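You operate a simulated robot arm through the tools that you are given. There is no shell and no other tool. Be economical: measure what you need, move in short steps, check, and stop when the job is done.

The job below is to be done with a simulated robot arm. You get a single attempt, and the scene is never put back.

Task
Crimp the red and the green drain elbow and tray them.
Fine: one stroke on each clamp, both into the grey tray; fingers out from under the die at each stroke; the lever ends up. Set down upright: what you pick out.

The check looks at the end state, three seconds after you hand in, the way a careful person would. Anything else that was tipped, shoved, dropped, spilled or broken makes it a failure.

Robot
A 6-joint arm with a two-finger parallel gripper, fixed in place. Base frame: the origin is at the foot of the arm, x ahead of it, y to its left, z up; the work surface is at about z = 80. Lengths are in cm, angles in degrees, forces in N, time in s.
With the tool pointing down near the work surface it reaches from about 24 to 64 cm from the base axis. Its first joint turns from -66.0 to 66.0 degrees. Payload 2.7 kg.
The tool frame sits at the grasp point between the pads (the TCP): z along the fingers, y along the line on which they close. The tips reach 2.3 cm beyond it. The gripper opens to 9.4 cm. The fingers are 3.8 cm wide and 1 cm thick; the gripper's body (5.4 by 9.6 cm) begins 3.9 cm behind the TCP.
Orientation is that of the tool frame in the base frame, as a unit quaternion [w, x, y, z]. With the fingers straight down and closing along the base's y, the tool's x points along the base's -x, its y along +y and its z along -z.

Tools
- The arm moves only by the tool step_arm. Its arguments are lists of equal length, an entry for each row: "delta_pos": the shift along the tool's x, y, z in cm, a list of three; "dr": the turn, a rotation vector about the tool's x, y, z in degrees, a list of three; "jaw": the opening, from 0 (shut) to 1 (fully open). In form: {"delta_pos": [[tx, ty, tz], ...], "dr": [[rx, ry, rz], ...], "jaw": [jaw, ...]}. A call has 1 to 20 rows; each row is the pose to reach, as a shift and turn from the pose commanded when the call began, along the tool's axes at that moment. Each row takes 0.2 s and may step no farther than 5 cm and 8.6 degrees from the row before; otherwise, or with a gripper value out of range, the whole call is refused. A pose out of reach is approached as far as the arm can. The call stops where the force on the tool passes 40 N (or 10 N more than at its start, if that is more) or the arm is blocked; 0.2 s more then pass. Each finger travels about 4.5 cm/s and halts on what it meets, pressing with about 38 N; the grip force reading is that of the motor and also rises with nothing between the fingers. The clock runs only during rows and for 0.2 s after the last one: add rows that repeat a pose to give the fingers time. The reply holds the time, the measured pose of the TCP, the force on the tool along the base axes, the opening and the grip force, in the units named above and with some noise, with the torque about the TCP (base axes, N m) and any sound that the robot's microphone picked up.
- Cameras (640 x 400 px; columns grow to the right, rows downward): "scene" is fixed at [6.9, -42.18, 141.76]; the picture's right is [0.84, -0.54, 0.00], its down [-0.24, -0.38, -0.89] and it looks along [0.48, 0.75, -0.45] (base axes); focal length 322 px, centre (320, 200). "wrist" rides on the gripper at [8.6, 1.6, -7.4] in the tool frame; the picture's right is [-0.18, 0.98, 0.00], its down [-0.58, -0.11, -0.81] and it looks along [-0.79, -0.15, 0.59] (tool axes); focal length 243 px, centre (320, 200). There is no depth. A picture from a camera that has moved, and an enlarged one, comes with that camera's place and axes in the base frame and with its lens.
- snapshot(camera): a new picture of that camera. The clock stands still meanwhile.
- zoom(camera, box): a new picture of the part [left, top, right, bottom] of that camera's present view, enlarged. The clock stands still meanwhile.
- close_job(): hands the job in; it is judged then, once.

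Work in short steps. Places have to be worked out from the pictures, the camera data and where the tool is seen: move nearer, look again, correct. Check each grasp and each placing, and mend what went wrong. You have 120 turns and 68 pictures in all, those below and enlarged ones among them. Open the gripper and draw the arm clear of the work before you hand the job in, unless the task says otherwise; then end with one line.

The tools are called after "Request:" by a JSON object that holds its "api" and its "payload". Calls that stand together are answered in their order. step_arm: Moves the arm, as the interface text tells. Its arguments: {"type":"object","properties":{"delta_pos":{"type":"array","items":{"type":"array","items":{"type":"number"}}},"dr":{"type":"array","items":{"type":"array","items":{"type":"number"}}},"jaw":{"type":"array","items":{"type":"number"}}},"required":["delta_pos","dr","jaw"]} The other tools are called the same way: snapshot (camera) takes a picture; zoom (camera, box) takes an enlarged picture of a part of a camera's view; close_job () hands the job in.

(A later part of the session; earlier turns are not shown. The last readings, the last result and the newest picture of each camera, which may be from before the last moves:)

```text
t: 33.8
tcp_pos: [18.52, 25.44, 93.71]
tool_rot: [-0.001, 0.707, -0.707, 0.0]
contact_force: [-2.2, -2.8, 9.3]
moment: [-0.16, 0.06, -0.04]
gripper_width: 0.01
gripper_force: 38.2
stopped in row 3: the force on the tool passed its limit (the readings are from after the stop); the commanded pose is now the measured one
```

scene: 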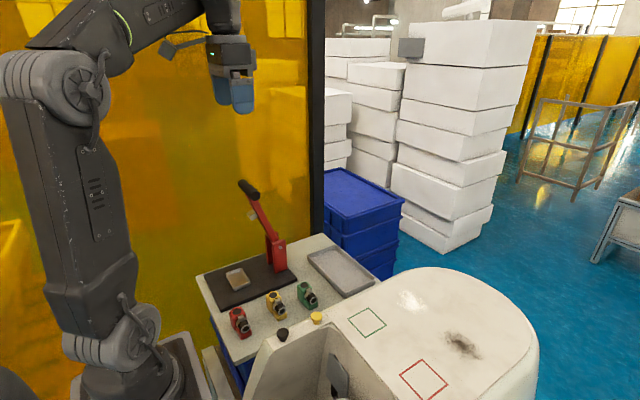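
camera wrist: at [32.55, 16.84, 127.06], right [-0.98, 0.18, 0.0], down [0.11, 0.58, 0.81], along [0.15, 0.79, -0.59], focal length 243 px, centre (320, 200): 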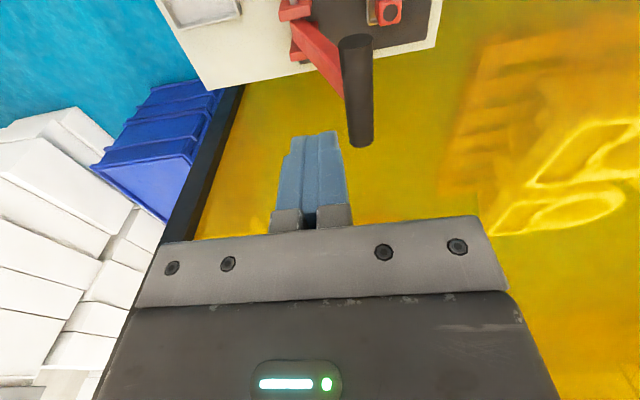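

That is a hard stop, so the lever has bottomed. I'll let it up gently along the arc and see whether the spring follows.

Request:
{"api": "step_arm", "payload": {"delta_pos": [[0, -0.1, -1.6], [0, -0.25, -3.2], [0, -0.6, -4.5], [0, -1.05, -5.9], [0, -1.6, -7.2], [0, -2.15, -8.5], [0, -2.15, -8.5]], "dr": [[0, 0, 0], [0, 0, 0], [0, 0, 0], [0, 0, 0], [0, 0, 0], [0, 0, 0], [0, 0, 0]], "jaw": [0, 0, 0, 0, 0, 0, 0]}}

Request:
{"api": "zoom", "payload": {"camera": "scene", "box": [190, 150, 320, 300]}}

Request:
{"api": "zoom", "payload": {"camera": "scene", "box": [232, 245, 268, 290]}}

```text
t: 35.4
tcp_pos: [20.5, 25.4, 102.11]
tool_rot: [0.001, -0.707, 0.707, 0.001]
contact_force: [0.2, 0.0, 1.9]
moment: [-0.02, 0.01, -0.01]
gripper_width: 0.0
gripper_force: 37.9
```

```text
2.67 times, centred on (255, 225) of scene
camera zoom: at [6.9, -42.18, 141.76], right [0.84, -0.54, 0.0], down [-0.24, -0.38, -0.89], along [0.48, 0.75, -0.45], focal length 857 px, centre (493, 133)
```

zoom: 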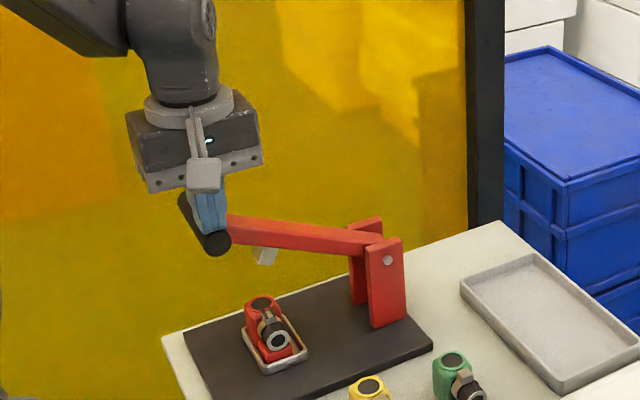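

```text
8.89 times, centred on (250, 268) of scene
camera zoom: at [6.9, -42.18, 141.76], right [0.84, -0.54, 0.0], down [-0.24, -0.38, -0.89], along [0.48, 0.75, -0.45], focal length 2858 px, centre (942, -400)
```

zoom: 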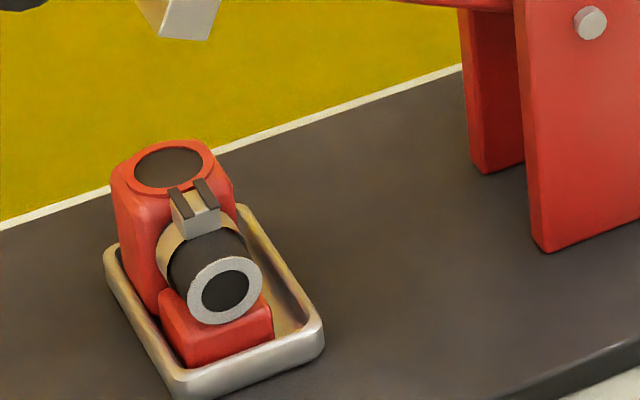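

The ear now carries two crimp marks, so red is crimped in one stroke, and the spring follows the fingers. I'll guide the lever all the way back up and clear it.

Request:
{"api": "step_arm", "payload": {"delta_pos": [[0, -0.8, -1.2], [0, -1.6, -2.4], [0, -2.6, -3.3], [0, -3.6, -4.2], [0, -4.9, -5.1], [0, -6.2, -6], [0, -7.5, -6.7], [0, -8.9, -7.3], [0, -10, -7.7], [0, -11, -8.1], [0, -12.8, -8.7], [0, -13.8, -8.7], [0, -13.8, -12.7], [0, -13.8, -17], [0, -13.8, -17]], "dr": [[0, 0, 0], [0, 0, 0], [0, 0, 0], [0, 0, 0], [0, 0, 0], [0, 0, 0], [0, 0, 0], [0, 0, 0], [0, 0, 0], [0, 0, 0], [0, 0, 0], [0, 0, 0], [0, 0, 0], [0, 0, 0], [0, 0, 0]], "jaw": [0, 0, 0, 0, 0, 0, 0, 0, 0, 0, 0, 0, 0, 0, 0]}}

Request:
{"api": "zoom", "payload": {"camera": "scene", "box": [180, 150, 400, 310]}}

```text
t: 36.9
tcp_pos: [27.05, 25.59, 108.79]
tool_rot: [-0.002, 0.708, -0.706, 0.0]
contact_force: [-4.5, -4.4, 8.2]
moment: [-0.14, 0.18, 0.01]
gripper_width: 0.0
gripper_force: 38.3
stopped in row 7: the force on the tool passed its limit (the readings are from after the stop); the commanded pose is now the measured one
```

```text
2.50 times, centred on (290, 230) of scene
camera zoom: at [6.88, -42.2, 141.75], right [0.84, -0.54, 0.0], down [-0.24, -0.38, -0.89], along [0.48, 0.75, -0.45], focal length 804 px, centre (395, 125)
```

zoom: 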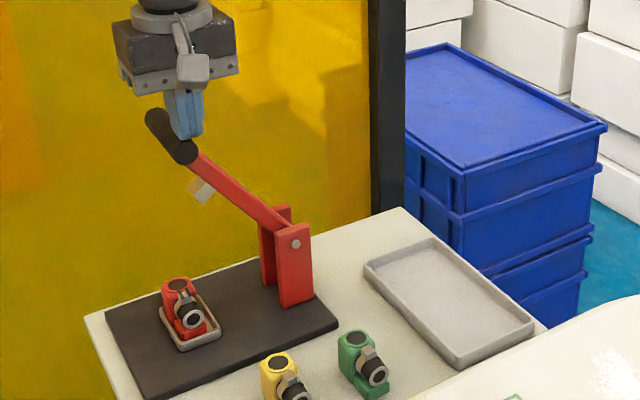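

The bar is pressing up under the tips. I'll simply rise slowly so the spring can bring the lever up the rest of the way.

Request:
{"api": "step_arm", "payload": {"delta_pos": [[0, 0, -0.5], [0, 0, -1], [0, 0, -1.5], [0, 0, -2], [0, 0, -3], [0, 0, -5], [0, 0, -8], [0, 0, -10], [0, 0, -10]], "dr": [[0, 0, 0], [0, 0, 0], [0, 0, 0], [0, 0, 0], [0, 0, 0], [0, 0, 0], [0, 0, 0], [0, 0, 0], [0, 0, 0]], "jaw": [0, 0, 0, 0, 0, 0, 0, 0, 0]}}

Request:
{"api": "zoom", "payload": {"camera": "scene", "box": [180, 150, 400, 310]}}

```text
t: 38.9
tcp_pos: [26.96, 25.65, 118.54]
tool_rot: [0.001, -0.707, 0.707, 0.0]
contact_force: [-0.4, 0.6, -0.1]
moment: [0.01, 0.0, 0.0]
gripper_width: 0.0
gripper_force: 38.0
```

```text
2.50 times, centred on (290, 230) of scene
camera zoom: at [6.9, -42.18, 141.76], right [0.84, -0.54, 0.0], down [-0.24, -0.38, -0.89], along [0.48, 0.75, -0.45], focal length 804 px, centre (395, 125)
```

zoom: 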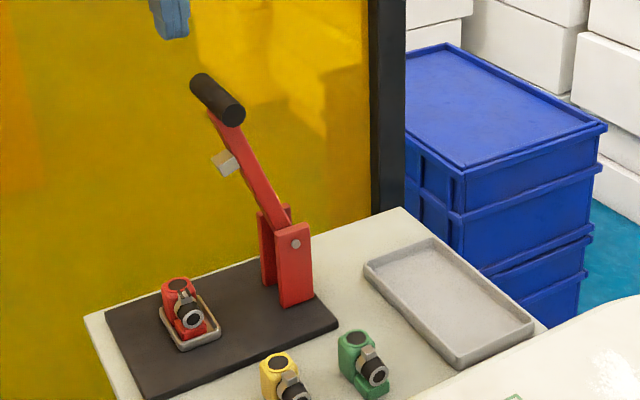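

The lever is fully up. Now I'll set up to retrieve the red elbow: step to −x, open the jaws and lean the tool +y again.

Request:
{"api": "step_arm", "payload": {"delta_pos": [[-1, 2, 0], [-2, 4, 0], [-2, 4, 0], [-2, 4, 0], [-2, 4, 0], [-2, 4, 0], [-2, 4, 0]], "dr": [[0, 0, 0], [0, 0, 0], [0, 7.5, 0], [0, 15, 0], [0, 22.5, 0], [0, 30, 0], [0, 30, 0]], "jaw": [0, 0.2, 0.4, 0.6, 0.6, 0.6, 0.6]}}

```text
t: 40.5
tcp_pos: [23.18, 27.55, 118.46]
tool_rot: [0.181, 0.684, -0.683, 0.183]
contact_force: [-0.3, 0.1, 0.5]
moment: [0.02, 0.01, 0.0]
gripper_width: 5.63
gripper_force: 0.2
out of reach, approached as far as the arm can: row 6, 7
```

Descending to hover over the red elbow in the nest.

Request:
{"api": "step_arm", "payload": {"delta_pos": [[-2.2, 0, 3.4], [-4.4, 0, 6.8], [-6.6, -0.3, 10], [-8.8, -0.7, 13.2], [-11.05, -1.2, 16.14], [-14.2, -2.0, 18.9], [-14.2, -2.0, 18.9]], "dr": [[0, 0, 0], [0, 0, 0], [0, 0, 0], [0, 0, 0], [0, 0, 0], [0, 0, 0], [0, 0, 0]], "jaw": [0.6, 0.6, 0.6, 0.6, 0.6, 0.6, 0.6]}}

Request:
{"api": "zoom", "payload": {"camera": "wrist", "box": [220, 40, 420, 240]}}

```text
t: 42.1
tcp_pos: [25.15, 30.52, 95.19]
tool_rot: [0.18, 0.684, -0.683, 0.182]
contact_force: [-0.2, 0.4, -0.4]
moment: [0.04, -0.01, 0.01]
gripper_width: 5.65
gripper_force: 0.1
```

```text
2.00 times, centred on (320, 140) of wrist
camera zoom: at [23.52, 26.7, 105.9], right [-0.98, 0.16, -0.09], down [0.11, 0.9, 0.41], along [0.15, 0.39, -0.91], focal length 485 px, centre (320, 320)
```

zoom: 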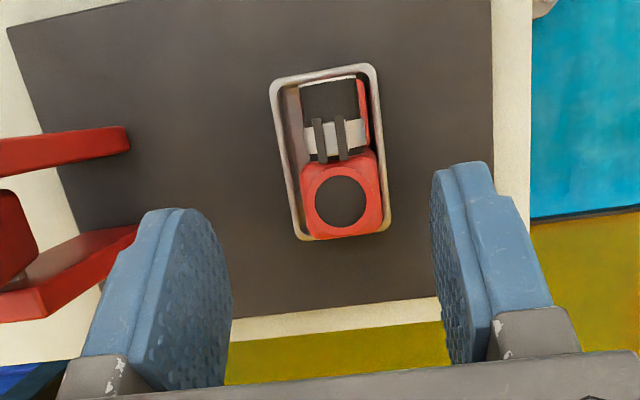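

The crimp is visible and the elbow is still seated. I'll lower to the same grip height and close.

Request:
{"api": "step_arm", "payload": {"delta_pos": [[-1.5, 0, 2.6], [-3, 0, 5.2], [-4, 0, 7.1], [-4.6, 0, 8.15], [-4.6, 0, 8.15]], "dr": [[0, 0, 0], [0, 0, 0], [0, 0, 0], [0, 0, 0], [0, 0, 0]], "jaw": [0.6, 0.6, 0.6, 0.6, 0.6]}}

Request:
{"api": "step_arm", "payload": {"delta_pos": [[0, 0, 0], [0, 0, 0], [0, 0, 0], [0, 0, 0], [0, 0, 0]], "dr": [[0, 0, 0], [0, 0, 0], [0, 0, 0], [0, 0, 0], [0, 0, 0]], "jaw": [0.45, 0.35, 0.25, 0.2, 0.2]}}

Request:
{"api": "step_arm", "payload": {"delta_pos": [[0.5, 0, -0.87], [1.5, 0, -2.6], [3, 0, -5.2], [4.8, 0.5, -8.3], [4.8, 0.5, -8.3]], "dr": [[0, 0, 0], [0, 0, 0], [0, 0, 0], [0, 0, 0], [0, 0, 0]], "jaw": [0.2, 0.2, 0.2, 0.2, 0.2]}}

Request:
{"api": "snapshot", "payload": {"camera": "wrist"}}

```text
t: 43.3
tcp_pos: [25.46, 30.37, 85.6]
tool_rot: [-0.179, -0.683, 0.684, -0.183]
contact_force: [0.7, 0.2, 0.9]
moment: [-0.01, -0.01, 0.01]
gripper_width: 5.66
gripper_force: 0.0
```

```text
t: 44.5
tcp_pos: [25.37, 30.38, 85.71]
tool_rot: [-0.181, -0.683, 0.683, -0.183]
contact_force: [-0.4, 0.5, 0.0]
moment: [-0.01, 0.03, 0.02]
gripper_width: 3.11
gripper_force: 37.9
```

```text
t: 45.7
tcp_pos: [24.94, 30.1, 95.21]
tool_rot: [0.181, 0.684, -0.683, 0.182]
contact_force: [0.2, 0.5, -0.4]
moment: [0.0, -0.03, 0.0]
gripper_width: 3.11
gripper_force: 38.5
```

```text
26 pictures are left
camera wrist: at [23.34, 26.26, 105.9], right [-0.98, 0.16, -0.09], down [0.11, 0.91, 0.41], along [0.15, 0.39, -0.91], focal length 243 px, centre (320, 200)
```

wrist: 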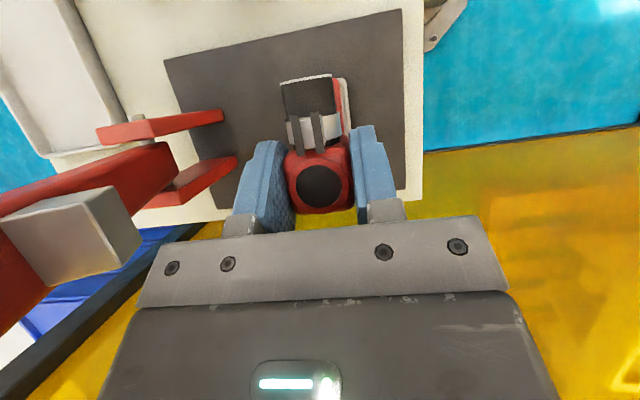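

The red elbow is held and lifted. I'll carry it round the front of the lever (low y while passing it) to above the tray, near (52.3,24.5).

Request:
{"api": "step_arm", "payload": {"delta_pos": [[2.6, 1.5, 1.5], [5.63, 3, 3.25], [9.59, 4, 4.38], [13.56, 4, 5.52], [17.02, 2, 7.52], [18.32, -1, 8.27], [18.32, -5.5, 8.27], [18.32, -10, 8.27], [18.32, -14.5, 8.27], [18.32, -19, 8.27], [18.32, -23, 8.27], [18.32, -27.3, 8.27], [14.86, -27.3, 6.27], [11.39, -27.3, 4.27], [8.36, -27.3, 2.52], [5.85, -27.3, 1.07], [5.85, -27.3, 1.07]], "dr": [[0, 0, 0], [0, 0, 0], [0, 0, 0], [0, 0, 0], [0, 0, 0], [0, 0, 0], [0, 0, 0], [0, 0, 0], [0, 0, 0], [0, 0, 0], [0, 0, 0], [0, 0, 0], [0, 0, 0], [0, 0, 0], [0, 0, 0], [0, 0, 0], [0, 0, 0]], "jaw": [0.2, 0.2, 0.2, 0.2, 0.2, 0.2, 0.2, 0.2, 0.2, 0.2, 0.2, 0.2, 0.2, 0.2, 0.2, 0.2, 0.2]}}

Request:
{"api": "snapshot", "payload": {"camera": "wrist"}}

Request:
{"api": "snapshot", "payload": {"camera": "scene"}}

```text
t: 49.3
tcp_pos: [52.08, 24.92, 97.31]
tool_rot: [0.181, 0.683, -0.683, 0.182]
contact_force: [0.4, 0.1, -0.5]
moment: [0.02, -0.01, 0.0]
gripper_width: 3.12
gripper_force: 37.9
```

```text
25 pictures are left
camera wrist: at [50.38, 20.98, 108.02], right [-0.98, 0.16, -0.09], down [0.11, 0.91, 0.41], along [0.15, 0.39, -0.91], focal length 243 px, centre (320, 200)
```

wrist: 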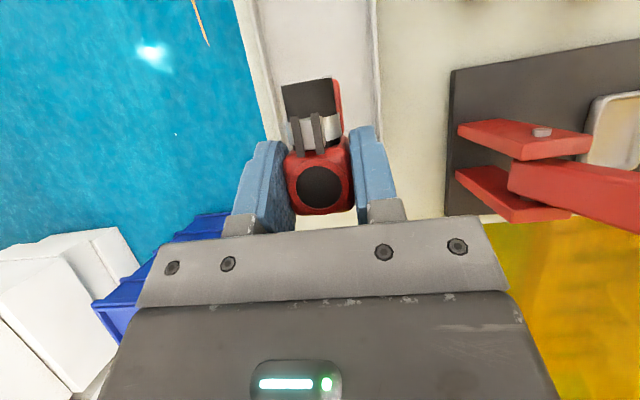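

```text
24 pictures are left
```

scene: 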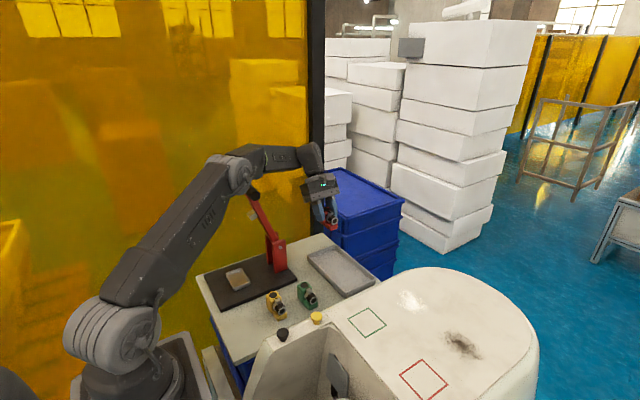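

At this y the forearm would come down onto the lever handle, so I'll place lower in y instead, with red on the far-x side of the tray (≈54.6,17). I'll shift and re-measure the tray.

Request:
{"api": "step_arm", "payload": {"delta_pos": [[3.4, -1.2, 2], [6.84, -2.5, 3.95], [6.84, -2.5, 3.95]], "dr": [[0, 0, 0], [0, 0, 0], [0, 0, 0]], "jaw": [0.2, 0.2, 0.2]}}

Request:
{"api": "snapshot", "payload": {"camera": "wrist"}}

Request:
{"api": "zoom", "payload": {"camera": "scene", "box": [220, 130, 400, 310]}}

```text
t: 50.1
tcp_pos: [54.76, 16.91, 97.36]
tool_rot: [0.182, 0.683, -0.683, 0.183]
contact_force: [0.5, -0.5, -0.2]
moment: [0.0, 0.01, 0.0]
gripper_width: 3.14
gripper_force: 38.5
```

```text
23 pictures are left
camera wrist: at [53.15, 13.05, 108.18], right [-0.98, 0.16, -0.09], down [0.11, 0.91, 0.41], along [0.15, 0.39, -0.91], focal length 243 px, centre (320, 200)
```

wrist: 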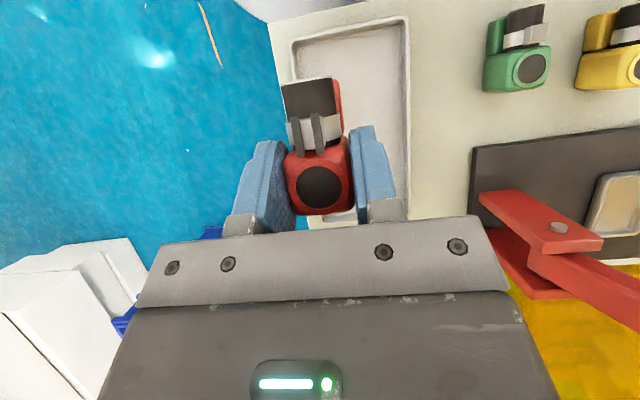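

```text
2.22 times, centred on (310, 220) of scene
camera zoom: at [6.89, -42.18, 141.76], right [0.84, -0.54, 0.0], down [-0.24, -0.38, -0.89], along [0.48, 0.75, -0.45], focal length 714 px, centre (342, 156)
```

zoom: 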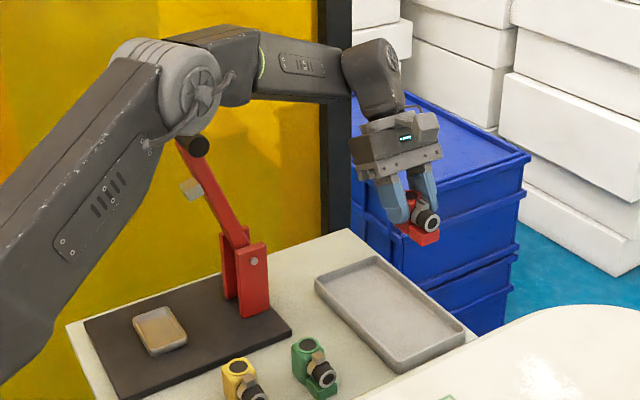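

Tray rim: x 47.1–57.5, near edge y≈7.9. I'll set red at about (54.2,17.5), leaving (49.9,12.9) for green. Lowering in stages.

Request:
{"api": "step_arm", "payload": {"delta_pos": [[-1.7, 0.3, 2.5], [-3.4, 0.56, 5.1], [-5.22, 0.56, 7.84], [-5.22, 0.56, 7.84]], "dr": [[0, 0, 0], [0, 0, 0], [0, 0, 0], [0, 0, 0]], "jaw": [0.2, 0.2, 0.2, 0.2]}}

Request:
{"api": "zoom", "payload": {"camera": "scene", "box": [220, 130, 400, 310]}}

```text
t: 51.1
tcp_pos: [54.18, 17.56, 87.91]
tool_rot: [0.181, 0.684, -0.683, 0.183]
contact_force: [0.9, 0.7, -0.5]
moment: [0.02, -0.04, 0.0]
gripper_width: 3.15
gripper_force: 38.1
```

```text
2.22 times, centred on (310, 220) of scene
camera zoom: at [6.9, -42.18, 141.76], right [0.84, -0.54, 0.0], down [-0.24, -0.38, -0.89], along [0.48, 0.75, -0.45], focal length 714 px, centre (342, 156)
```

zoom: 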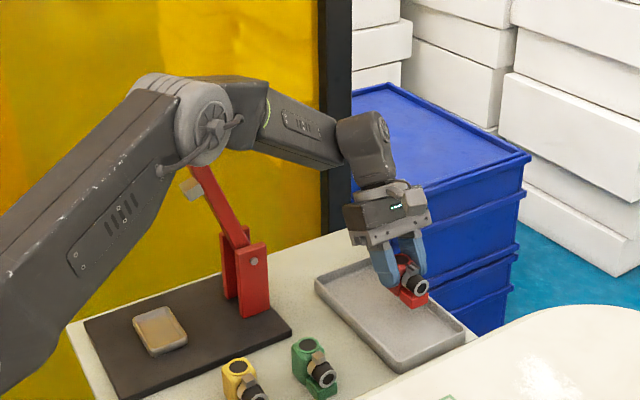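

Lever unaffected, red above its spot. Lowering to touch the tray floor in fine steps.

Request:
{"api": "step_arm", "payload": {"delta_pos": [[-0.75, 0, 1.3], [-1.4, 0, 2.42], [-1.55, 0, 2.68], [-1.62, 0, 2.81], [-1.7, 0, 2.94], [-1.77, 0, 3.07], [-1.83, 0, 3.16]], "dr": [[0, 0, 0], [0, 0, 0], [0, 0, 0], [0, 0, 0], [0, 0, 0], [0, 0, 0], [0, 0, 0]], "jaw": [0.2, 0.2, 0.2, 0.2, 0.2, 0.2, 0.2]}}

```text
t: 52.7
tcp_pos: [54.21, 17.55, 84.46]
tool_rot: [0.18, 0.684, -0.683, 0.184]
contact_force: [0.6, -4.0, 15.9]
moment: [-0.29, 0.22, 0.03]
gripper_width: 3.16
gripper_force: 37.8
```

Contact at 16 N: it is on the tray floor. I'll ease up slightly, open a little and lift straight away.

Request:
{"api": "step_arm", "payload": {"delta_pos": [[0.04, 0, -0.07], [0.04, 0, -0.07], [0.04, 0, -0.07], [0.04, 0, -0.07]], "dr": [[0, 0, 0], [0, 0, 0], [0, 0, 0], [0, 0, 0]], "jaw": [0.36, 0.4, 0.4, 0.4]}}

Request:
{"api": "step_arm", "payload": {"delta_pos": [[0.5, 0, -0.87], [1.5, 0, -2.6], [3, 0, -5.2], [4.5, 0, -7.8], [6.5, 0, -11.3], [6.5, 0, -11.3]], "dr": [[0, 0, 0], [0, 0, 0], [0, 0, 0], [0, 0, 0], [0, 0, 0], [0, 0, 0]], "jaw": [0.4, 0.4, 0.4, 0.5, 0.6, 0.6]}}

Request:
{"api": "snapshot", "payload": {"camera": "wrist"}}

```text
t: 53.7
tcp_pos: [54.01, 17.48, 84.26]
tool_rot: [0.181, 0.684, -0.683, 0.183]
contact_force: [-0.1, 0.7, 0.3]
moment: [0.01, -0.01, -0.05]
gripper_width: 3.75
gripper_force: 0.0
```

```text
t: 55.1
tcp_pos: [54.07, 17.26, 97.33]
tool_rot: [0.181, 0.683, -0.683, 0.183]
contact_force: [0.9, 0.7, 1.1]
moment: [0.0, 0.0, 0.01]
gripper_width: 5.63
gripper_force: 0.2
```

```text
20 pictures are left
camera wrist: at [52.43, 13.39, 107.94], right [-0.98, 0.16, -0.09], down [0.11, 0.91, 0.41], along [0.15, 0.39, -0.91], focal length 243 px, centre (320, 200)
```

wrist: 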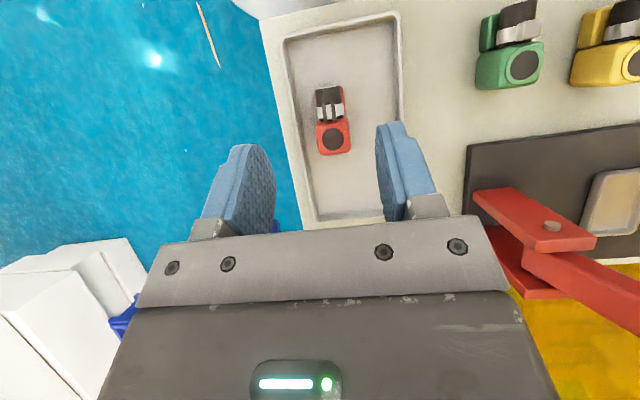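

Red stands upright in the tray. Now green, at about (38.4,14): I'll move to hover over it.

Request:
{"api": "step_arm", "payload": {"delta_pos": [[0.8, 4, 0.8], [1.4, 8, 1.6], [1.91, 12, 2.61], [1.91, 15.67, 2.61], [1.91, 15.67, 2.61]], "dr": [[0, 0, 0], [0, 0, 0], [0, 0, 0], [0, 0, 0], [0, 0, 0]], "jaw": [0.6, 0.6, 0.6, 0.6, 0.6]}}

Request:
{"api": "zoom", "payload": {"camera": "wrist", "box": [200, 40, 440, 240]}}

```text
t: 56.3
tcp_pos: [38.38, 14.23, 95.86]
tool_rot: [-0.181, -0.683, 0.684, -0.182]
contact_force: [0.3, 0.5, -0.7]
moment: [0.0, -0.02, 0.0]
gripper_width: 5.65
gripper_force: 0.2
```

```text
2.00 times, centred on (320, 140) of wrist
camera zoom: at [36.78, 10.4, 106.6], right [-0.98, 0.16, -0.09], down [0.11, 0.9, 0.41], along [0.15, 0.39, -0.91], focal length 485 px, centre (320, 320)
```

zoom: 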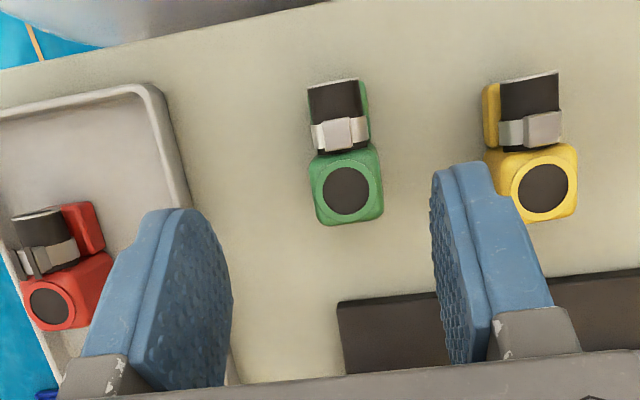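

Green is nearly aligned, its body at (38.2,13.8), clear of yellow. I'll lower around it and close.

Request:
{"api": "step_arm", "payload": {"delta_pos": [[-1.5, 0.2, 2.6], [-3, 0.2, 5.2], [-4.5, 0.2, 7.8], [-5.88, 0.2, 10.15], [-5.88, 0.2, 10.15]], "dr": [[0, 0, 0], [0, 0, 0], [0, 0, 0], [0, 0, 0], [0, 0, 0]], "jaw": [0.6, 0.6, 0.6, 0.6, 0.6]}}

Request:
{"api": "step_arm", "payload": {"delta_pos": [[0, 0, 0], [0, 0, 0], [0, 0, 0], [0, 0, 0], [0, 0, 0]], "dr": [[0, 0, 0], [0, 0, 0], [0, 0, 0], [0, 0, 0], [0, 0, 0]], "jaw": [0.45, 0.35, 0.25, 0.2, 0.2]}}

Request:
{"api": "step_arm", "payload": {"delta_pos": [[0.5, 0, -0.87], [1.5, 0, -2.6], [3.5, 0, -6.06], [6.25, 0, -10.8], [6.25, 0, -10.8]], "dr": [[0, 0, 0], [0, 0, 0], [0, 0, 0], [0, 0, 0], [0, 0, 0]], "jaw": [0.2, 0.2, 0.2, 0.2, 0.2]}}

Request:
{"api": "snapshot", "payload": {"camera": "wrist"}}

```text
t: 57.5
tcp_pos: [38.33, 14.68, 84.03]
tool_rot: [-0.181, -0.683, 0.684, -0.183]
contact_force: [0.0, 0.2, 0.2]
moment: [0.02, 0.01, 0.02]
gripper_width: 5.63
gripper_force: 0.1
```

```text
t: 58.7
tcp_pos: [38.25, 14.6, 84.0]
tool_rot: [-0.181, -0.683, 0.683, -0.182]
contact_force: [-0.3, -0.6, -0.4]
moment: [0.05, 0.02, -0.01]
gripper_width: 3.14
gripper_force: 37.9
```

```text
refused: row 4 steps farther than a row can; nothing moved
```

```text
18 pictures are left
camera wrist: at [36.7, 10.7, 94.75], right [-0.98, 0.16, -0.09], down [0.11, 0.91, 0.41], along [0.15, 0.39, -0.91], focal length 243 px, centre (320, 200)
```

wrist: 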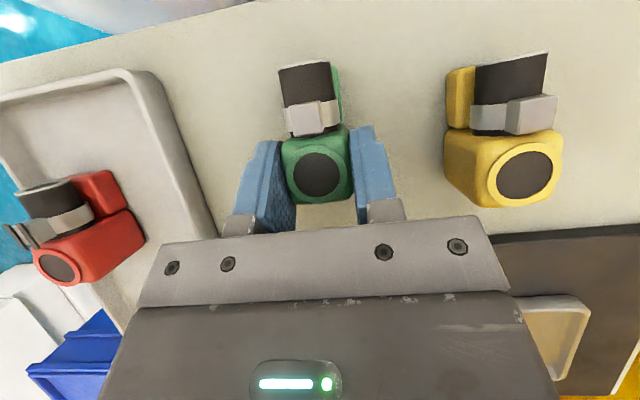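

Green is gripped, but sits about 0.37 cm further to −y in the grip than red did, so I'll compensate in the nest. The lift call was refused for step size; I'll lift in smaller steps, then carry it round in front of the lever.

Request:
{"api": "step_arm", "payload": {"delta_pos": [[0.5, 0, -0.87], [1.5, 0, -2.6], [3.5, 0, -6.06], [5, 0, -8.66], [6.25, 0, -10.8], [6.25, 0, -10.8]], "dr": [[0, 0, 0], [0, 0, 0], [0, 0, 0], [0, 0, 0], [0, 0, 0], [0, 0, 0]], "jaw": [0.2, 0.2, 0.2, 0.2, 0.2, 0.2]}}

Request:
{"api": "step_arm", "payload": {"delta_pos": [[3.98, 0, 2.3], [4.24, 4.5, 2.45], [4.24, 9, 2.45], [4.24, 12.5, 2.45], [2.77, 15, 1.6], [-0.69, 17, -0.4], [-4.16, 17.3, -2.4], [-7.62, 16.5, -4.4], [-10.65, 15, -6.15], [-12.9, 13.6, -7.45], [-12.9, 13.6, -7.45]], "dr": [[0, 0, 0], [0, 0, 0], [0, 0, 0], [0, 0, 0], [0, 0, 0], [0, 0, 0], [0, 0, 0], [0, 0, 0], [0, 0, 0], [0, 0, 0], [0, 0, 0]], "jaw": [0.2, 0.2, 0.2, 0.2, 0.2, 0.2, 0.2, 0.2, 0.2, 0.2, 0.2]}}

```text
t: 60.1
tcp_pos: [38.32, 14.54, 96.72]
tool_rot: [0.181, 0.684, -0.683, 0.183]
contact_force: [0.5, 0.3, -0.8]
moment: [0.01, 0.03, -0.03]
gripper_width: 3.11
gripper_force: 38.3
```

```text
t: 62.5
tcp_pos: [24.61, 29.47, 96.8]
tool_rot: [0.181, 0.684, -0.683, 0.183]
contact_force: [-0.1, 0.2, -0.5]
moment: [0.0, -0.03, 0.03]
gripper_width: 3.12
gripper_force: 38.1
```

Now lowering to just above the nest rim at about (25.2,30.5).

Request:
{"api": "step_arm", "payload": {"delta_pos": [[-0.91, -0.55, -0.53], [-2.9, -0.55, 2.9], [-4.2, -0.55, 5.17], [-5.11, -0.55, 6.75], [-5.11, -0.55, 6.75]], "dr": [[0, 0, 0], [0, 0, 0], [0, 0, 0], [0, 0, 0], [0, 0, 0]], "jaw": [0.2, 0.2, 0.2, 0.2, 0.2]}}

Request:
{"api": "zoom", "payload": {"camera": "wrist", "box": [230, 50, 410, 230]}}

```text
t: 63.7
tcp_pos: [25.27, 30.53, 88.5]
tool_rot: [-0.18, -0.684, 0.684, -0.182]
contact_force: [0.6, 0.4, -1.1]
moment: [0.03, -0.02, -0.02]
gripper_width: 3.11
gripper_force: 38.4
```

```text
2.22 times, centred on (320, 140) of wrist
camera zoom: at [23.7, 26.5, 99.3], right [-0.98, 0.16, -0.09], down [0.11, 0.9, 0.41], along [0.15, 0.39, -0.91], focal length 539 px, centre (320, 333)
```

zoom: 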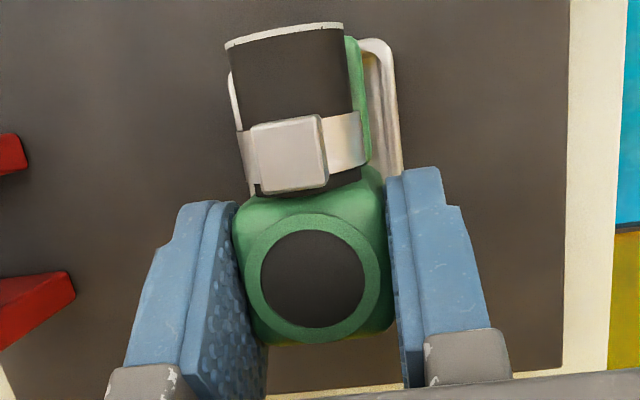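

Well aligned. Lowering the last 2.8 cm with a small +y nudge.

Request:
{"api": "step_arm", "payload": {"delta_pos": [[-0.13, 0, -0.07], [-0.6, 0, 0.74], [-1.0, 0, 1.43], [-1.3, 0, 1.95], [-1.45, 0, 2.21], [-1.5, 0, 2.3], [-1.5, 0, 2.3]], "dr": [[0, 0, 0], [0, 0, 0], [0, 0, 0], [0, 0, 0], [0, 0, 0], [0, 0, 0], [0, 0, 0]], "jaw": [0.2, 0.2, 0.2, 0.2, 0.2, 0.2, 0.2]}}

Request:
{"api": "zoom", "payload": {"camera": "scene", "box": [210, 230, 274, 290]}}

```text
t: 65.3
tcp_pos: [25.16, 30.67, 85.92]
tool_rot: [0.179, 0.684, -0.683, 0.182]
contact_force: [0.8, 8.5, 19.6]
moment: [-0.72, 0.04, -0.02]
gripper_width: 3.12
gripper_force: 37.9
```

```text
6.67 times, centred on (242, 260) of scene
camera zoom: at [6.88, -42.17, 141.76], right [0.84, -0.54, 0.0], down [-0.24, -0.38, -0.89], along [0.48, 0.75, -0.45], focal length 2143 px, centre (840, -200)
```

zoom: 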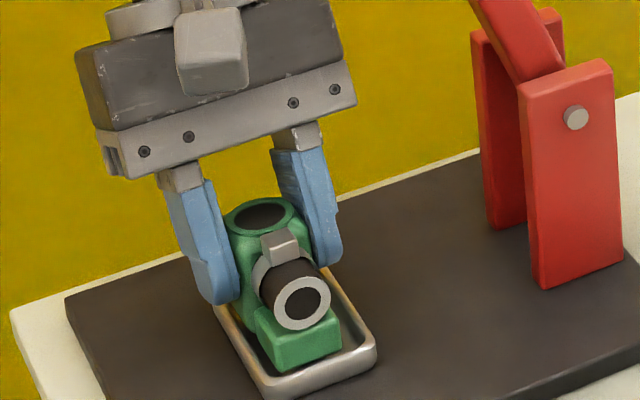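

Contact at the front of the foot, about 0.2 cm above the floor; the view looks right and it is inside the rim. I'll ease off and open gently so that it settles, then look.

Request:
{"api": "step_arm", "payload": {"delta_pos": [[0.0, 0, 0.0], [0.0, 0, 0], [0.0, 0, 0], [0.0, 0, 0], [0.0, 0, 0]], "dr": [[0, 0, 0], [0, 0, 0], [0, 0, 0], [0, 0, 0], [0, 0, 0]], "jaw": [0.34, 0.36, 0.4, 0.5, 0.6]}}

Request:
{"api": "step_arm", "payload": {"delta_pos": [[1, 0, -1.73], [2.5, 0, -4.33], [4.5, 0, -7.8], [6.5, 0, -11.26], [6.5, 0, -11.26]], "dr": [[0, 0, 0], [0, 0, 0], [0, 0, 0], [0, 0, 0], [0, 0, 0]], "jaw": [0.6, 0.6, 0.6, 0.6, 0.6]}}

Request:
{"api": "zoom", "payload": {"camera": "wrist", "box": [240, 40, 400, 240]}}

Request:
{"api": "zoom", "payload": {"camera": "scene", "box": [210, 230, 274, 290]}}

```text
t: 66.5
tcp_pos: [25.19, 30.61, 85.82]
tool_rot: [0.18, 0.684, -0.683, 0.184]
contact_force: [0.0, -0.4, -0.7]
moment: [-0.01, -0.01, 0.02]
gripper_width: 5.64
gripper_force: 0.1
```

```text
t: 67.7
tcp_pos: [25.18, 30.52, 98.78]
tool_rot: [0.182, 0.683, -0.683, 0.182]
contact_force: [-0.7, -0.3, 0.0]
moment: [-0.02, -0.05, 0.0]
gripper_width: 5.66
gripper_force: 0.1
```

```text
2.00 times, centred on (320, 140) of wrist
camera zoom: at [23.55, 26.65, 109.59], right [-0.98, 0.16, -0.09], down [0.11, 0.91, 0.41], along [0.15, 0.39, -0.91], focal length 485 px, centre (320, 320)
```

zoom: 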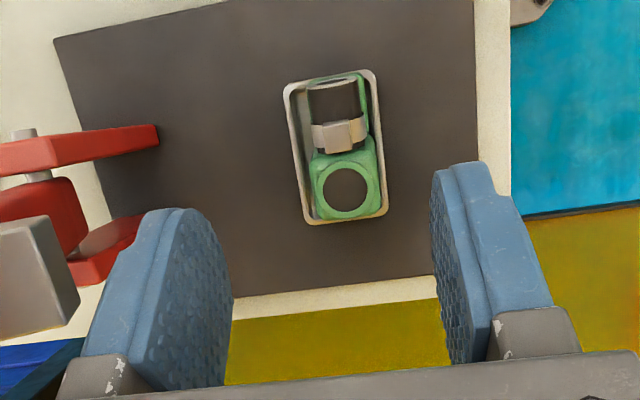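

```text
6.67 times, centred on (242, 260) of scene
camera zoom: at [6.9, -42.18, 141.76], right [0.84, -0.54, 0.0], down [-0.24, -0.38, -0.89], along [0.48, 0.75, -0.45], focal length 2143 px, centre (840, -200)
```

zoom: 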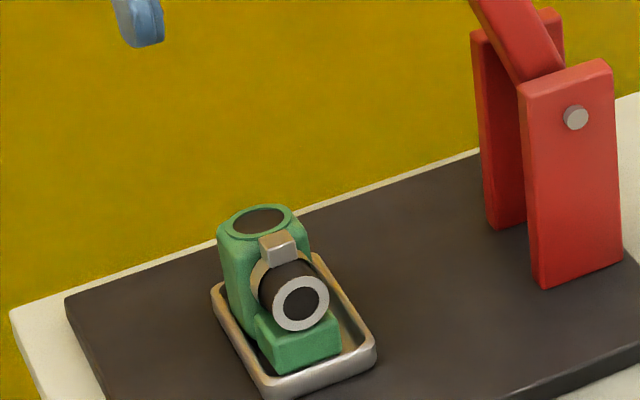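

Compared with red, green sits about 0.3 cm too far to −y, with the front of its foot riding up on the rim (hose tilted up). I'll regrip it, lift slightly, shift +y and reseat it.

Request:
{"api": "step_arm", "payload": {"delta_pos": [[-2.3, 0, 3.9], [-4.5, 0, 7.7], [-5.9, 0, 10], [-6.55, 0, 11.15], [-6.55, 0, 11.15]], "dr": [[0, 0, 0], [0, 0, 0], [0, 0, 0], [0, 0, 0], [0, 0, 0]], "jaw": [0.6, 0.6, 0.6, 0.6, 0.6]}}

Request:
{"api": "step_arm", "payload": {"delta_pos": [[0, 0, 0], [0, 0, 0], [0, 0, 0], [0, 0, 0], [0, 0, 0], [0.25, 0, -0.43], [0.4, 0, -0.69], [0.4, 0, -0.69]], "dr": [[0, 0, 0], [0, 0, 0], [0, 0, 0], [0, 0, 0], [0, 0, 0], [0, 0, 0], [0, 0, 0], [0, 0, 0]], "jaw": [0.45, 0.35, 0.25, 0.2, 0.2, 0.2, 0.2, 0.2]}}

```text
t: 68.9
tcp_pos: [25.01, 30.9, 85.86]
tool_rot: [0.18, 0.684, -0.683, 0.183]
contact_force: [0.2, -1.8, -0.2]
moment: [0.02, 0.02, 0.01]
gripper_width: 5.63
gripper_force: 0.1
```

```text
t: 70.7
tcp_pos: [25.05, 30.77, 86.62]
tool_rot: [-0.181, -0.683, 0.683, -0.182]
contact_force: [3.6, 1.3, -1.5]
moment: [0.04, -0.13, -0.01]
gripper_width: 3.12
gripper_force: 38.1
```

Regripped. I'll raise a bit, level it (about 3.4° hose-down), shift +0.35 in y and lower again.

Request:
{"api": "step_arm", "payload": {"delta_pos": [[0.15, 0, -0.26], [0.15, -0.1, -0.26], [-0.15, -0.15, -0.435], [-0.35, -0.15, -0.09], [-0.5, -0.15, 0.17], [-0.58, -0.15, 0.31], [-0.65, -0.15, 0.43]], "dr": [[0, 0, 0], [0, -3.4, 0], [0, -3.4, 0], [0, -3.4, 0], [0, -3.4, 0], [0, -3.4, 0], [0, -3.4, 0]], "jaw": [0.2, 0.2, 0.2, 0.2, 0.2, 0.2, 0.2]}}

Request:
{"api": "zoom", "payload": {"camera": "scene", "box": [210, 230, 274, 290]}}

```text
t: 72.3
tcp_pos: [25.36, 30.88, 85.9]
tool_rot: [0.159, 0.69, -0.688, 0.163]
contact_force: [-3.4, 2.4, 19.0]
moment: [-0.97, 0.13, -0.12]
gripper_width: 3.15
gripper_force: 37.8
```

```text
6.67 times, centred on (242, 260) of scene
camera zoom: at [6.87, -42.19, 141.75], right [0.84, -0.54, 0.0], down [-0.24, -0.38, -0.89], along [0.48, 0.75, -0.45], focal length 2143 px, centre (840, -200)
```

zoom: 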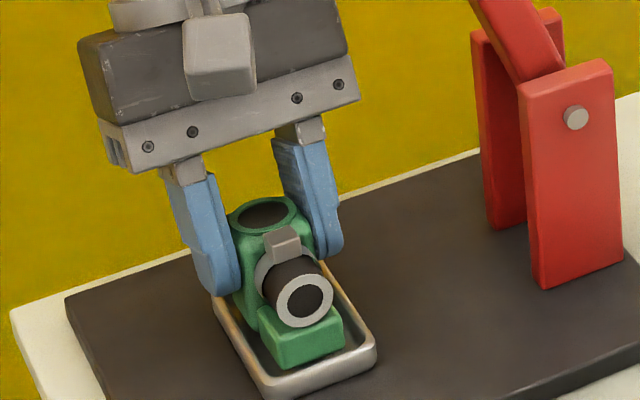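

It is level now but the foot still catches the front rim; the moment puts the contact ≈5 cm ahead of the TCP. I'll raise 0.5, shift a further +0.45 in y and lower.

Request:
{"api": "step_arm", "payload": {"delta_pos": [[0.22, 0, -0.45], [-0.18, 0, -0.65], [-0.18, 0, -0.65], [-0.4, 0, -0.2], [-0.5, 0, 0], [-0.58, 0, 0.16], [-0.65, 0, 0.3]], "dr": [[0, 0, 0], [0, 0, 0], [0, 0, 0], [0, 0, 0], [0, 0, 0], [0, 0, 0], [0, 0, 0]], "jaw": [0.2, 0.2, 0.2, 0.2, 0.2, 0.2, 0.2]}}

Request:
{"api": "zoom", "payload": {"camera": "scene", "box": [210, 230, 274, 290]}}

```text
t: 73.9
tcp_pos: [25.38, 31.41, 85.35]
tool_rot: [0.159, 0.689, -0.689, 0.162]
contact_force: [-5.3, 0.6, 27.7]
moment: [0.22, 0.6, 0.06]
gripper_width: 3.19
gripper_force: 33.4
```

```text
6.67 times, centred on (242, 260) of scene
camera zoom: at [6.87, -42.2, 141.75], right [0.84, -0.54, 0.0], down [-0.24, -0.38, -0.89], along [0.48, 0.75, -0.45], focal length 2143 px, centre (840, -200)
```

zoom: 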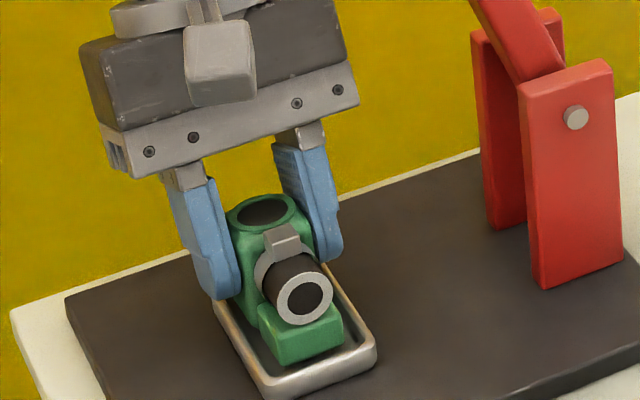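

Force is now centred. The finger tip may be touching the left rim, and the elbow is nearly in. I'll release, lift off and inspect from above.

Request:
{"api": "step_arm", "payload": {"delta_pos": [[0.05, 0.08, -0.1], [0.05, 0.08, -0.1], [0.07, 0.08, -0.14], [0.09, 0.08, -0.18], [0.09, 0.08, -0.18]], "dr": [[0, 0, 0], [0, 0, 0], [0, 0, 0], [0, 0, 0], [0, 0, 0]], "jaw": [0.2, 0.34, 0.4, 0.5, 0.6]}}

Request:
{"api": "step_arm", "payload": {"delta_pos": [[0.87, 0, -1.79], [2.1, 0, -4.5], [3.8, 0, -8], [5.3, 0, -11.3], [5.3, 0, -11.3]], "dr": [[0, 0, 0], [0, 0, 0], [0, 1.7, 0], [0, 3.4, 0], [0, 3.4, 0]], "jaw": [0.6, 0.6, 0.6, 0.6, 0.6]}}

Request:
{"api": "zoom", "payload": {"camera": "wrist", "box": [260, 60, 380, 180]}}

```text
t: 75.1
tcp_pos: [25.2, 31.4, 85.41]
tool_rot: [0.161, 0.689, -0.688, 0.162]
contact_force: [-7.2, 2.9, 8.1]
moment: [0.17, 0.09, 0.17]
gripper_width: 5.44
gripper_force: 0.1
```

```text
t: 76.3
tcp_pos: [25.32, 31.99, 98.13]
tool_rot: [-0.181, -0.683, 0.684, -0.181]
contact_force: [-0.7, 0.1, 0.3]
moment: [-0.01, -0.03, -0.02]
gripper_width: 5.64
gripper_force: 0.1
```

```text
3.33 times, centred on (320, 120) of wrist
camera zoom: at [23.76, 27.99, 108.8], right [-0.98, 0.16, -0.09], down [0.11, 0.9, 0.41], along [0.15, 0.39, -0.91], focal length 809 px, centre (320, 467)
```

zoom: 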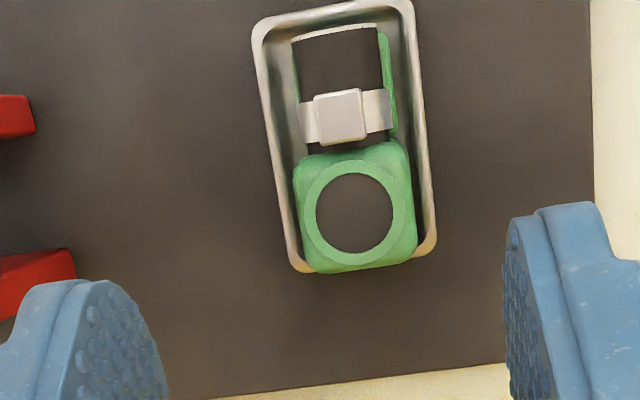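

Green now appears about 0.25 cm further back than red was. I'll check its tilt from the side before deciding.

Request:
{"api": "zoom", "payload": {"camera": "scene", "box": [226, 248, 262, 290]}}

```text
9.52 times, centred on (244, 269) of scene
camera zoom: at [6.9, -42.18, 141.76], right [0.84, -0.54, 0.0], down [-0.24, -0.38, -0.89], along [0.48, 0.75, -0.45], focal length 3062 px, centre (1044, -457)
```

zoom: 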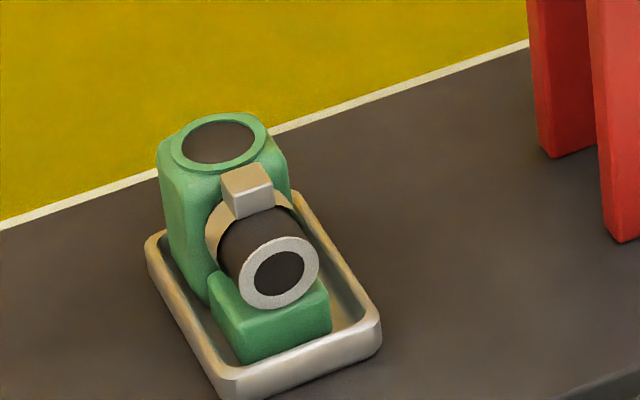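

The body-to-hose geometry matches red's exactly, so green is level and seated, about 0.3 cm further back, which puts the clamp better under the die. I'll rise away, close the jaws and straighten for the lever.

Request:
{"api": "step_arm", "payload": {"delta_pos": [[1.39, 0.5, 0.8], [4.17, 1, -2.21], [6.6, 1.3, -5.43], [8.6, 1.3, -8.9], [10.6, 1.3, -12.36], [13.1, 1.3, -16.7], [13.1, 1.3, -16.7]], "dr": [[0, 0, 0], [0, 0, 0], [0, 0, 0], [0, 0, 0], [0, 0, 0], [0, 0, 0], [0, 0, 0]], "jaw": [0.6, 0.4, 0.2, 0, 0, 0, 0]}}

Request:
{"api": "step_arm", "payload": {"delta_pos": [[0, 0, 0], [0, 0, 0], [0, 0, 0], [0, 0, 0], [0, 0, 0]], "dr": [[0, -7.5, 0], [0, -15, 0], [0, -22.5, 0], [0, -30, 0], [0, -30, 0]], "jaw": [0, 0, 0, 0, 0]}}

```text
t: 77.9
tcp_pos: [24.06, 28.93, 119.04]
tool_rot: [0.181, 0.684, -0.683, 0.183]
contact_force: [-0.3, -0.1, 0.7]
moment: [-0.01, 0.0, -0.02]
gripper_width: 0.01
gripper_force: 38.0
```

```text
t: 79.1
tcp_pos: [23.81, 28.74, 118.94]
tool_rot: [-0.003, 0.707, -0.707, -0.002]
contact_force: [0.9, -0.5, -0.3]
moment: [0.01, 0.03, 0.01]
gripper_width: 0.0
gripper_force: 38.2
```

Repeating the lever sequence that worked: move beside the bar and down.

Request:
{"api": "step_arm", "payload": {"delta_pos": [[1.1, -3.5, 0], [2.2, -7, 0], [3.3, -10.3, 0], [3.3, -10.3, 4], [3.3, -10.3, 7], [3.3, -10.3, 9], [3.3, -10.3, 9]], "dr": [[0, 0, 0], [0, 0, 0], [0, 0, 0], [0, 0, 0], [0, 0, 0], [0, 0, 0], [0, 0, 0]], "jaw": [0, 0, 0, 0, 0, 0, 0]}}

Request:
{"api": "step_arm", "payload": {"delta_pos": [[0, 0.5, 0], [0, 1, 0], [0, 1.5, 0.1], [0, 2, 0.25], [0, 2.5, 0.4], [0, 3.2, 0.6], [0, 3.2, 0.6]], "dr": [[0, 0, 0], [0, 0, 0], [0, 0, 0], [0, 0, 0], [0, 0, 0], [0, 0, 0], [0, 0, 0]], "jaw": [0, 0, 0, 0, 0, 0, 0]}}

Request:
{"api": "step_arm", "payload": {"delta_pos": [[0, 1.15, 0.8], [0, 2.33, 1.7], [0, 3.4, 2.5], [0, 4.5, 3.5], [0, 5.4, 4.4], [0, 6.2, 5.2], [0, 6.2, 5.2]], "dr": [[0, 0, 0], [0, 0, 0], [0, 0, 0], [0, 0, 0], [0, 0, 0], [0, 0, 0], [0, 0, 0]], "jaw": [0, 0, 0, 0, 0, 0, 0]}}

```text
t: 80.7
tcp_pos: [34.37, 25.14, 109.86]
tool_rot: [0.003, -0.707, 0.707, 0.001]
contact_force: [0.4, -0.4, 0.5]
moment: [-0.01, 0.0, 0.0]
gripper_width: 0.0
gripper_force: 38.1
```

```text
t: 82.3
tcp_pos: [31.07, 25.32, 109.34]
tool_rot: [-0.001, 0.708, -0.706, -0.001]
contact_force: [1.6, -1.4, -0.9]
moment: [-0.02, -0.06, -0.01]
gripper_width: 0.0
gripper_force: 37.9
```

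```text
t: 83.9
tcp_pos: [24.85, 25.37, 104.0]
tool_rot: [-0.003, 0.707, -0.707, 0.0]
contact_force: [7.0, 3.3, -4.3]
moment: [0.08, -0.19, -0.08]
gripper_width: 0.03
gripper_force: 37.9
```

The readings match the first stroke. Next I'll roll onto the bar's top and press down to about 12°.

Request:
{"api": "step_arm", "payload": {"delta_pos": [[0, 0.2, -0.8], [0, 0.6, -1.6], [0, 1.1, -2.1], [0, 1.65, -2.3], [0, 1.65, -2.3]], "dr": [[0, 0, 0], [0, 0, 0], [0, 0, 0], [0, 0, 0], [0, 0, 0]], "jaw": [0, 0, 0, 0, 0]}}

Request:
{"api": "step_arm", "payload": {"delta_pos": [[0, 0.5, 0.95], [0, 0.96, 1.9], [0, 1.75, 3.1], [0, 2.46, 4.26], [0, 3.05, 5.5], [0, 3.56, 6.8], [0, 4.0, 8.1], [0, 4.4, 9.4]], "dr": [[0, 0, 0], [0, 0, 0], [0, 0, 0], [0, 0, 0], [0, 0, 0], [0, 0, 0], [0, 0, 0], [0, 0, 0]], "jaw": [0, 0, 0, 0, 0, 0, 0, 0]}}

Request:
{"api": "zoom", "payload": {"camera": "scene", "box": [200, 200, 300, 290]}}

```text
t: 84.3
tcp_pos: [25.11, 25.52, 104.38]
tool_rot: [0.006, -0.707, 0.707, -0.002]
contact_force: [11.5, 2.8, -8.4]
moment: [0.06, -0.36, -0.09]
gripper_width: 0.0
gripper_force: 37.9
stopped in row 1: the force on the tool passed its limit (the readings are from after the stop); the commanded pose is now the measured one
```

```text
t: 86.1
tcp_pos: [20.75, 25.41, 94.81]
tool_rot: [-0.008, 0.707, -0.707, 0.003]
contact_force: [38.8, -4.3, -3.2]
moment: [-0.11, -0.89, -0.16]
gripper_width: 0.0
gripper_force: 37.8
```

```text
4.44 times, centred on (250, 245) of scene
camera zoom: at [7.0, -42.19, 141.75], right [0.84, -0.54, 0.0], down [-0.24, -0.38, -0.89], along [0.48, 0.75, -0.45], focal length 1429 px, centre (631, 0)
```

zoom: 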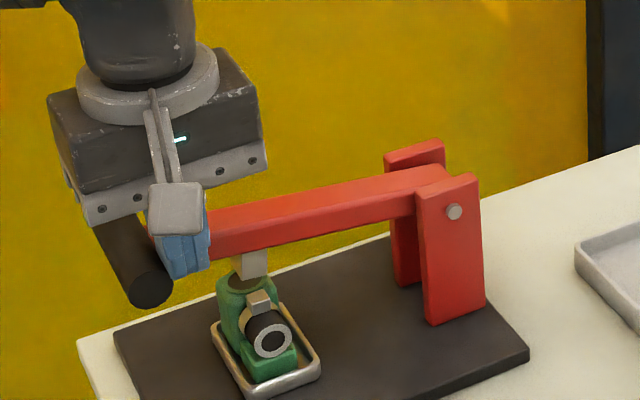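

The roll step tripped the force limit and the chained press ran with the fingers still at the bar's side. The die has not touched the clamp. I'll back the lever off along the arc and redo the roll as up first, then over.

Request:
{"api": "step_arm", "payload": {"delta_pos": [[0, -0.1, -0.8], [0, -0.3, -1.8], [0, -0.7, -3.2], [0, -1.35, -5], [0, -2.2, -6.6], [0, -3.2, -8], [0, -4.1, -9.2], [0, -4.1, -9.2]], "dr": [[0, 0, 0], [0, 0, 0], [0, 0, 0], [0, 0, 0], [0, 0, 0], [0, 0, 0], [0, 0, 0], [0, 0, 0]], "jaw": [0, 0, 0, 0, 0, 0, 0, 0]}}

```text
t: 86.5
tcp_pos: [21.05, 25.33, 95.63]
tool_rot: [-0.009, 0.708, -0.706, 0.004]
contact_force: [12.6, -4.2, 0.2]
moment: [-0.1, -0.29, -0.1]
gripper_width: 0.0
gripper_force: 38.1
stopped in row 2: the force on the tool passed its limit (the readings are from after the stop); the commanded pose is now the measured one
```

Force has dropped to 12 N. I'll continue backing off with a little more +x.

Request:
{"api": "step_arm", "payload": {"delta_pos": [[0, -0.3, -0.4], [0, -0.5, -1.2], [0, -0.8, -2.4], [0, -1.3, -3.8], [0, -2.0, -5.4], [0, -2.9, -7], [0, -3.9, -8.4], [0, -3.9, -8.4]], "dr": [[0, 0, 0], [0, 0, 0], [0, 0, 0], [0, 0, 0], [0, 0, 0], [0, 0, 0], [0, 0, 0], [0, 0, 0]], "jaw": [0, 0, 0, 0, 0, 0, 0, 0]}}

```text
t: 87.7
tcp_pos: [22.83, 25.32, 100.47]
tool_rot: [-0.014, 0.707, -0.707, 0.005]
contact_force: [13.0, 0.0, -5.4]
moment: [0.01, -0.26, -0.09]
gripper_width: 0.01
gripper_force: 38.2
stopped in row 5: the force on the tool passed its limit (the readings are from after the stop); the commanded pose is now the measured one
```

Stable at 13 N on the side of the bar. I'll now slide up the side slowly until the tips clear the bar's top.

Request:
{"api": "step_arm", "payload": {"delta_pos": [[0, -0.2, -0.3], [0, -0.4, -0.8], [0, -0.6, -1.3], [0, -0.8, -1.8], [0, -1.0, -2.4], [0, -1.2, -3.0], [0, -1.4, -3.6], [0, -1.6, -4.3], [0, -1.7, -5], [0, -1.7, -5.6], [0, -1.7, -6], [0, -1.7, -6]], "dr": [[0, 0, 0], [0, 0, 0], [0, 0, 0], [0, 0, 0], [0, 0, 0], [0, 0, 0], [0, 0, 0], [0, 0, 0], [0, 0, 0], [0, 0, 0], [0, 0, 0], [0, 0, 0]], "jaw": [0, 0, 0, 0, 0, 0, 0, 0, 0, 0, 0, 0]}}

```text
t: 88.6
tcp_pos: [23.51, 25.36, 101.6]
tool_rot: [-0.016, 0.707, -0.707, 0.008]
contact_force: [10.8, 0.2, -5.9]
moment: [0.0, -0.21, -0.08]
gripper_width: 0.0
gripper_force: 38.1
stopped in row 4: the force on the tool passed its limit (the readings are from after the stop); the commanded pose is now the measured one
```

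I'll follow the arc up more generously in +x, letting the spring bring the lever up in contact.

Request:
{"api": "step_arm", "payload": {"delta_pos": [[0, -0.4, -0.2], [0, -0.9, -0.7], [0, -1.4, -1.2], [0, -2, -1.7], [0, -2.6, -2.2], [0, -3.3, -2.7], [0, -3.3, -2.7]], "dr": [[0, 0, 0], [0, 0, 0], [0, 0, 0], [0, 0, 0], [0, 0, 0], [0, 0, 0], [0, 0, 0]], "jaw": [0, 0, 0, 0, 0, 0, 0]}}

```text
t: 90.2
tcp_pos: [26.77, 25.25, 104.44]
tool_rot: [-0.015, 0.708, -0.706, 0.008]
contact_force: [0.3, -0.5, 1.6]
moment: [-0.04, -0.01, -0.01]
gripper_width: 0.01
gripper_force: 38.0
```

Force is near zero. I'll check where the bar is relative to the fingers.

Request:
{"api": "zoom", "payload": {"camera": "scene", "box": [190, 150, 320, 300]}}

```text
2.67 times, centred on (255, 225) of scene
camera zoom: at [6.9, -42.18, 141.76], right [0.84, -0.54, 0.0], down [-0.24, -0.38, -0.89], along [0.48, 0.75, -0.45], focal length 857 px, centre (493, 133)
```

zoom: 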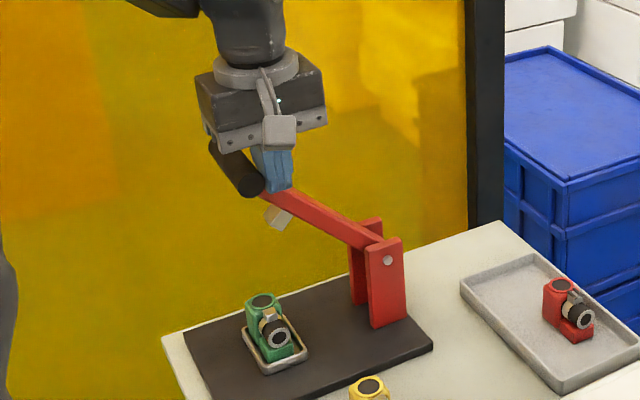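

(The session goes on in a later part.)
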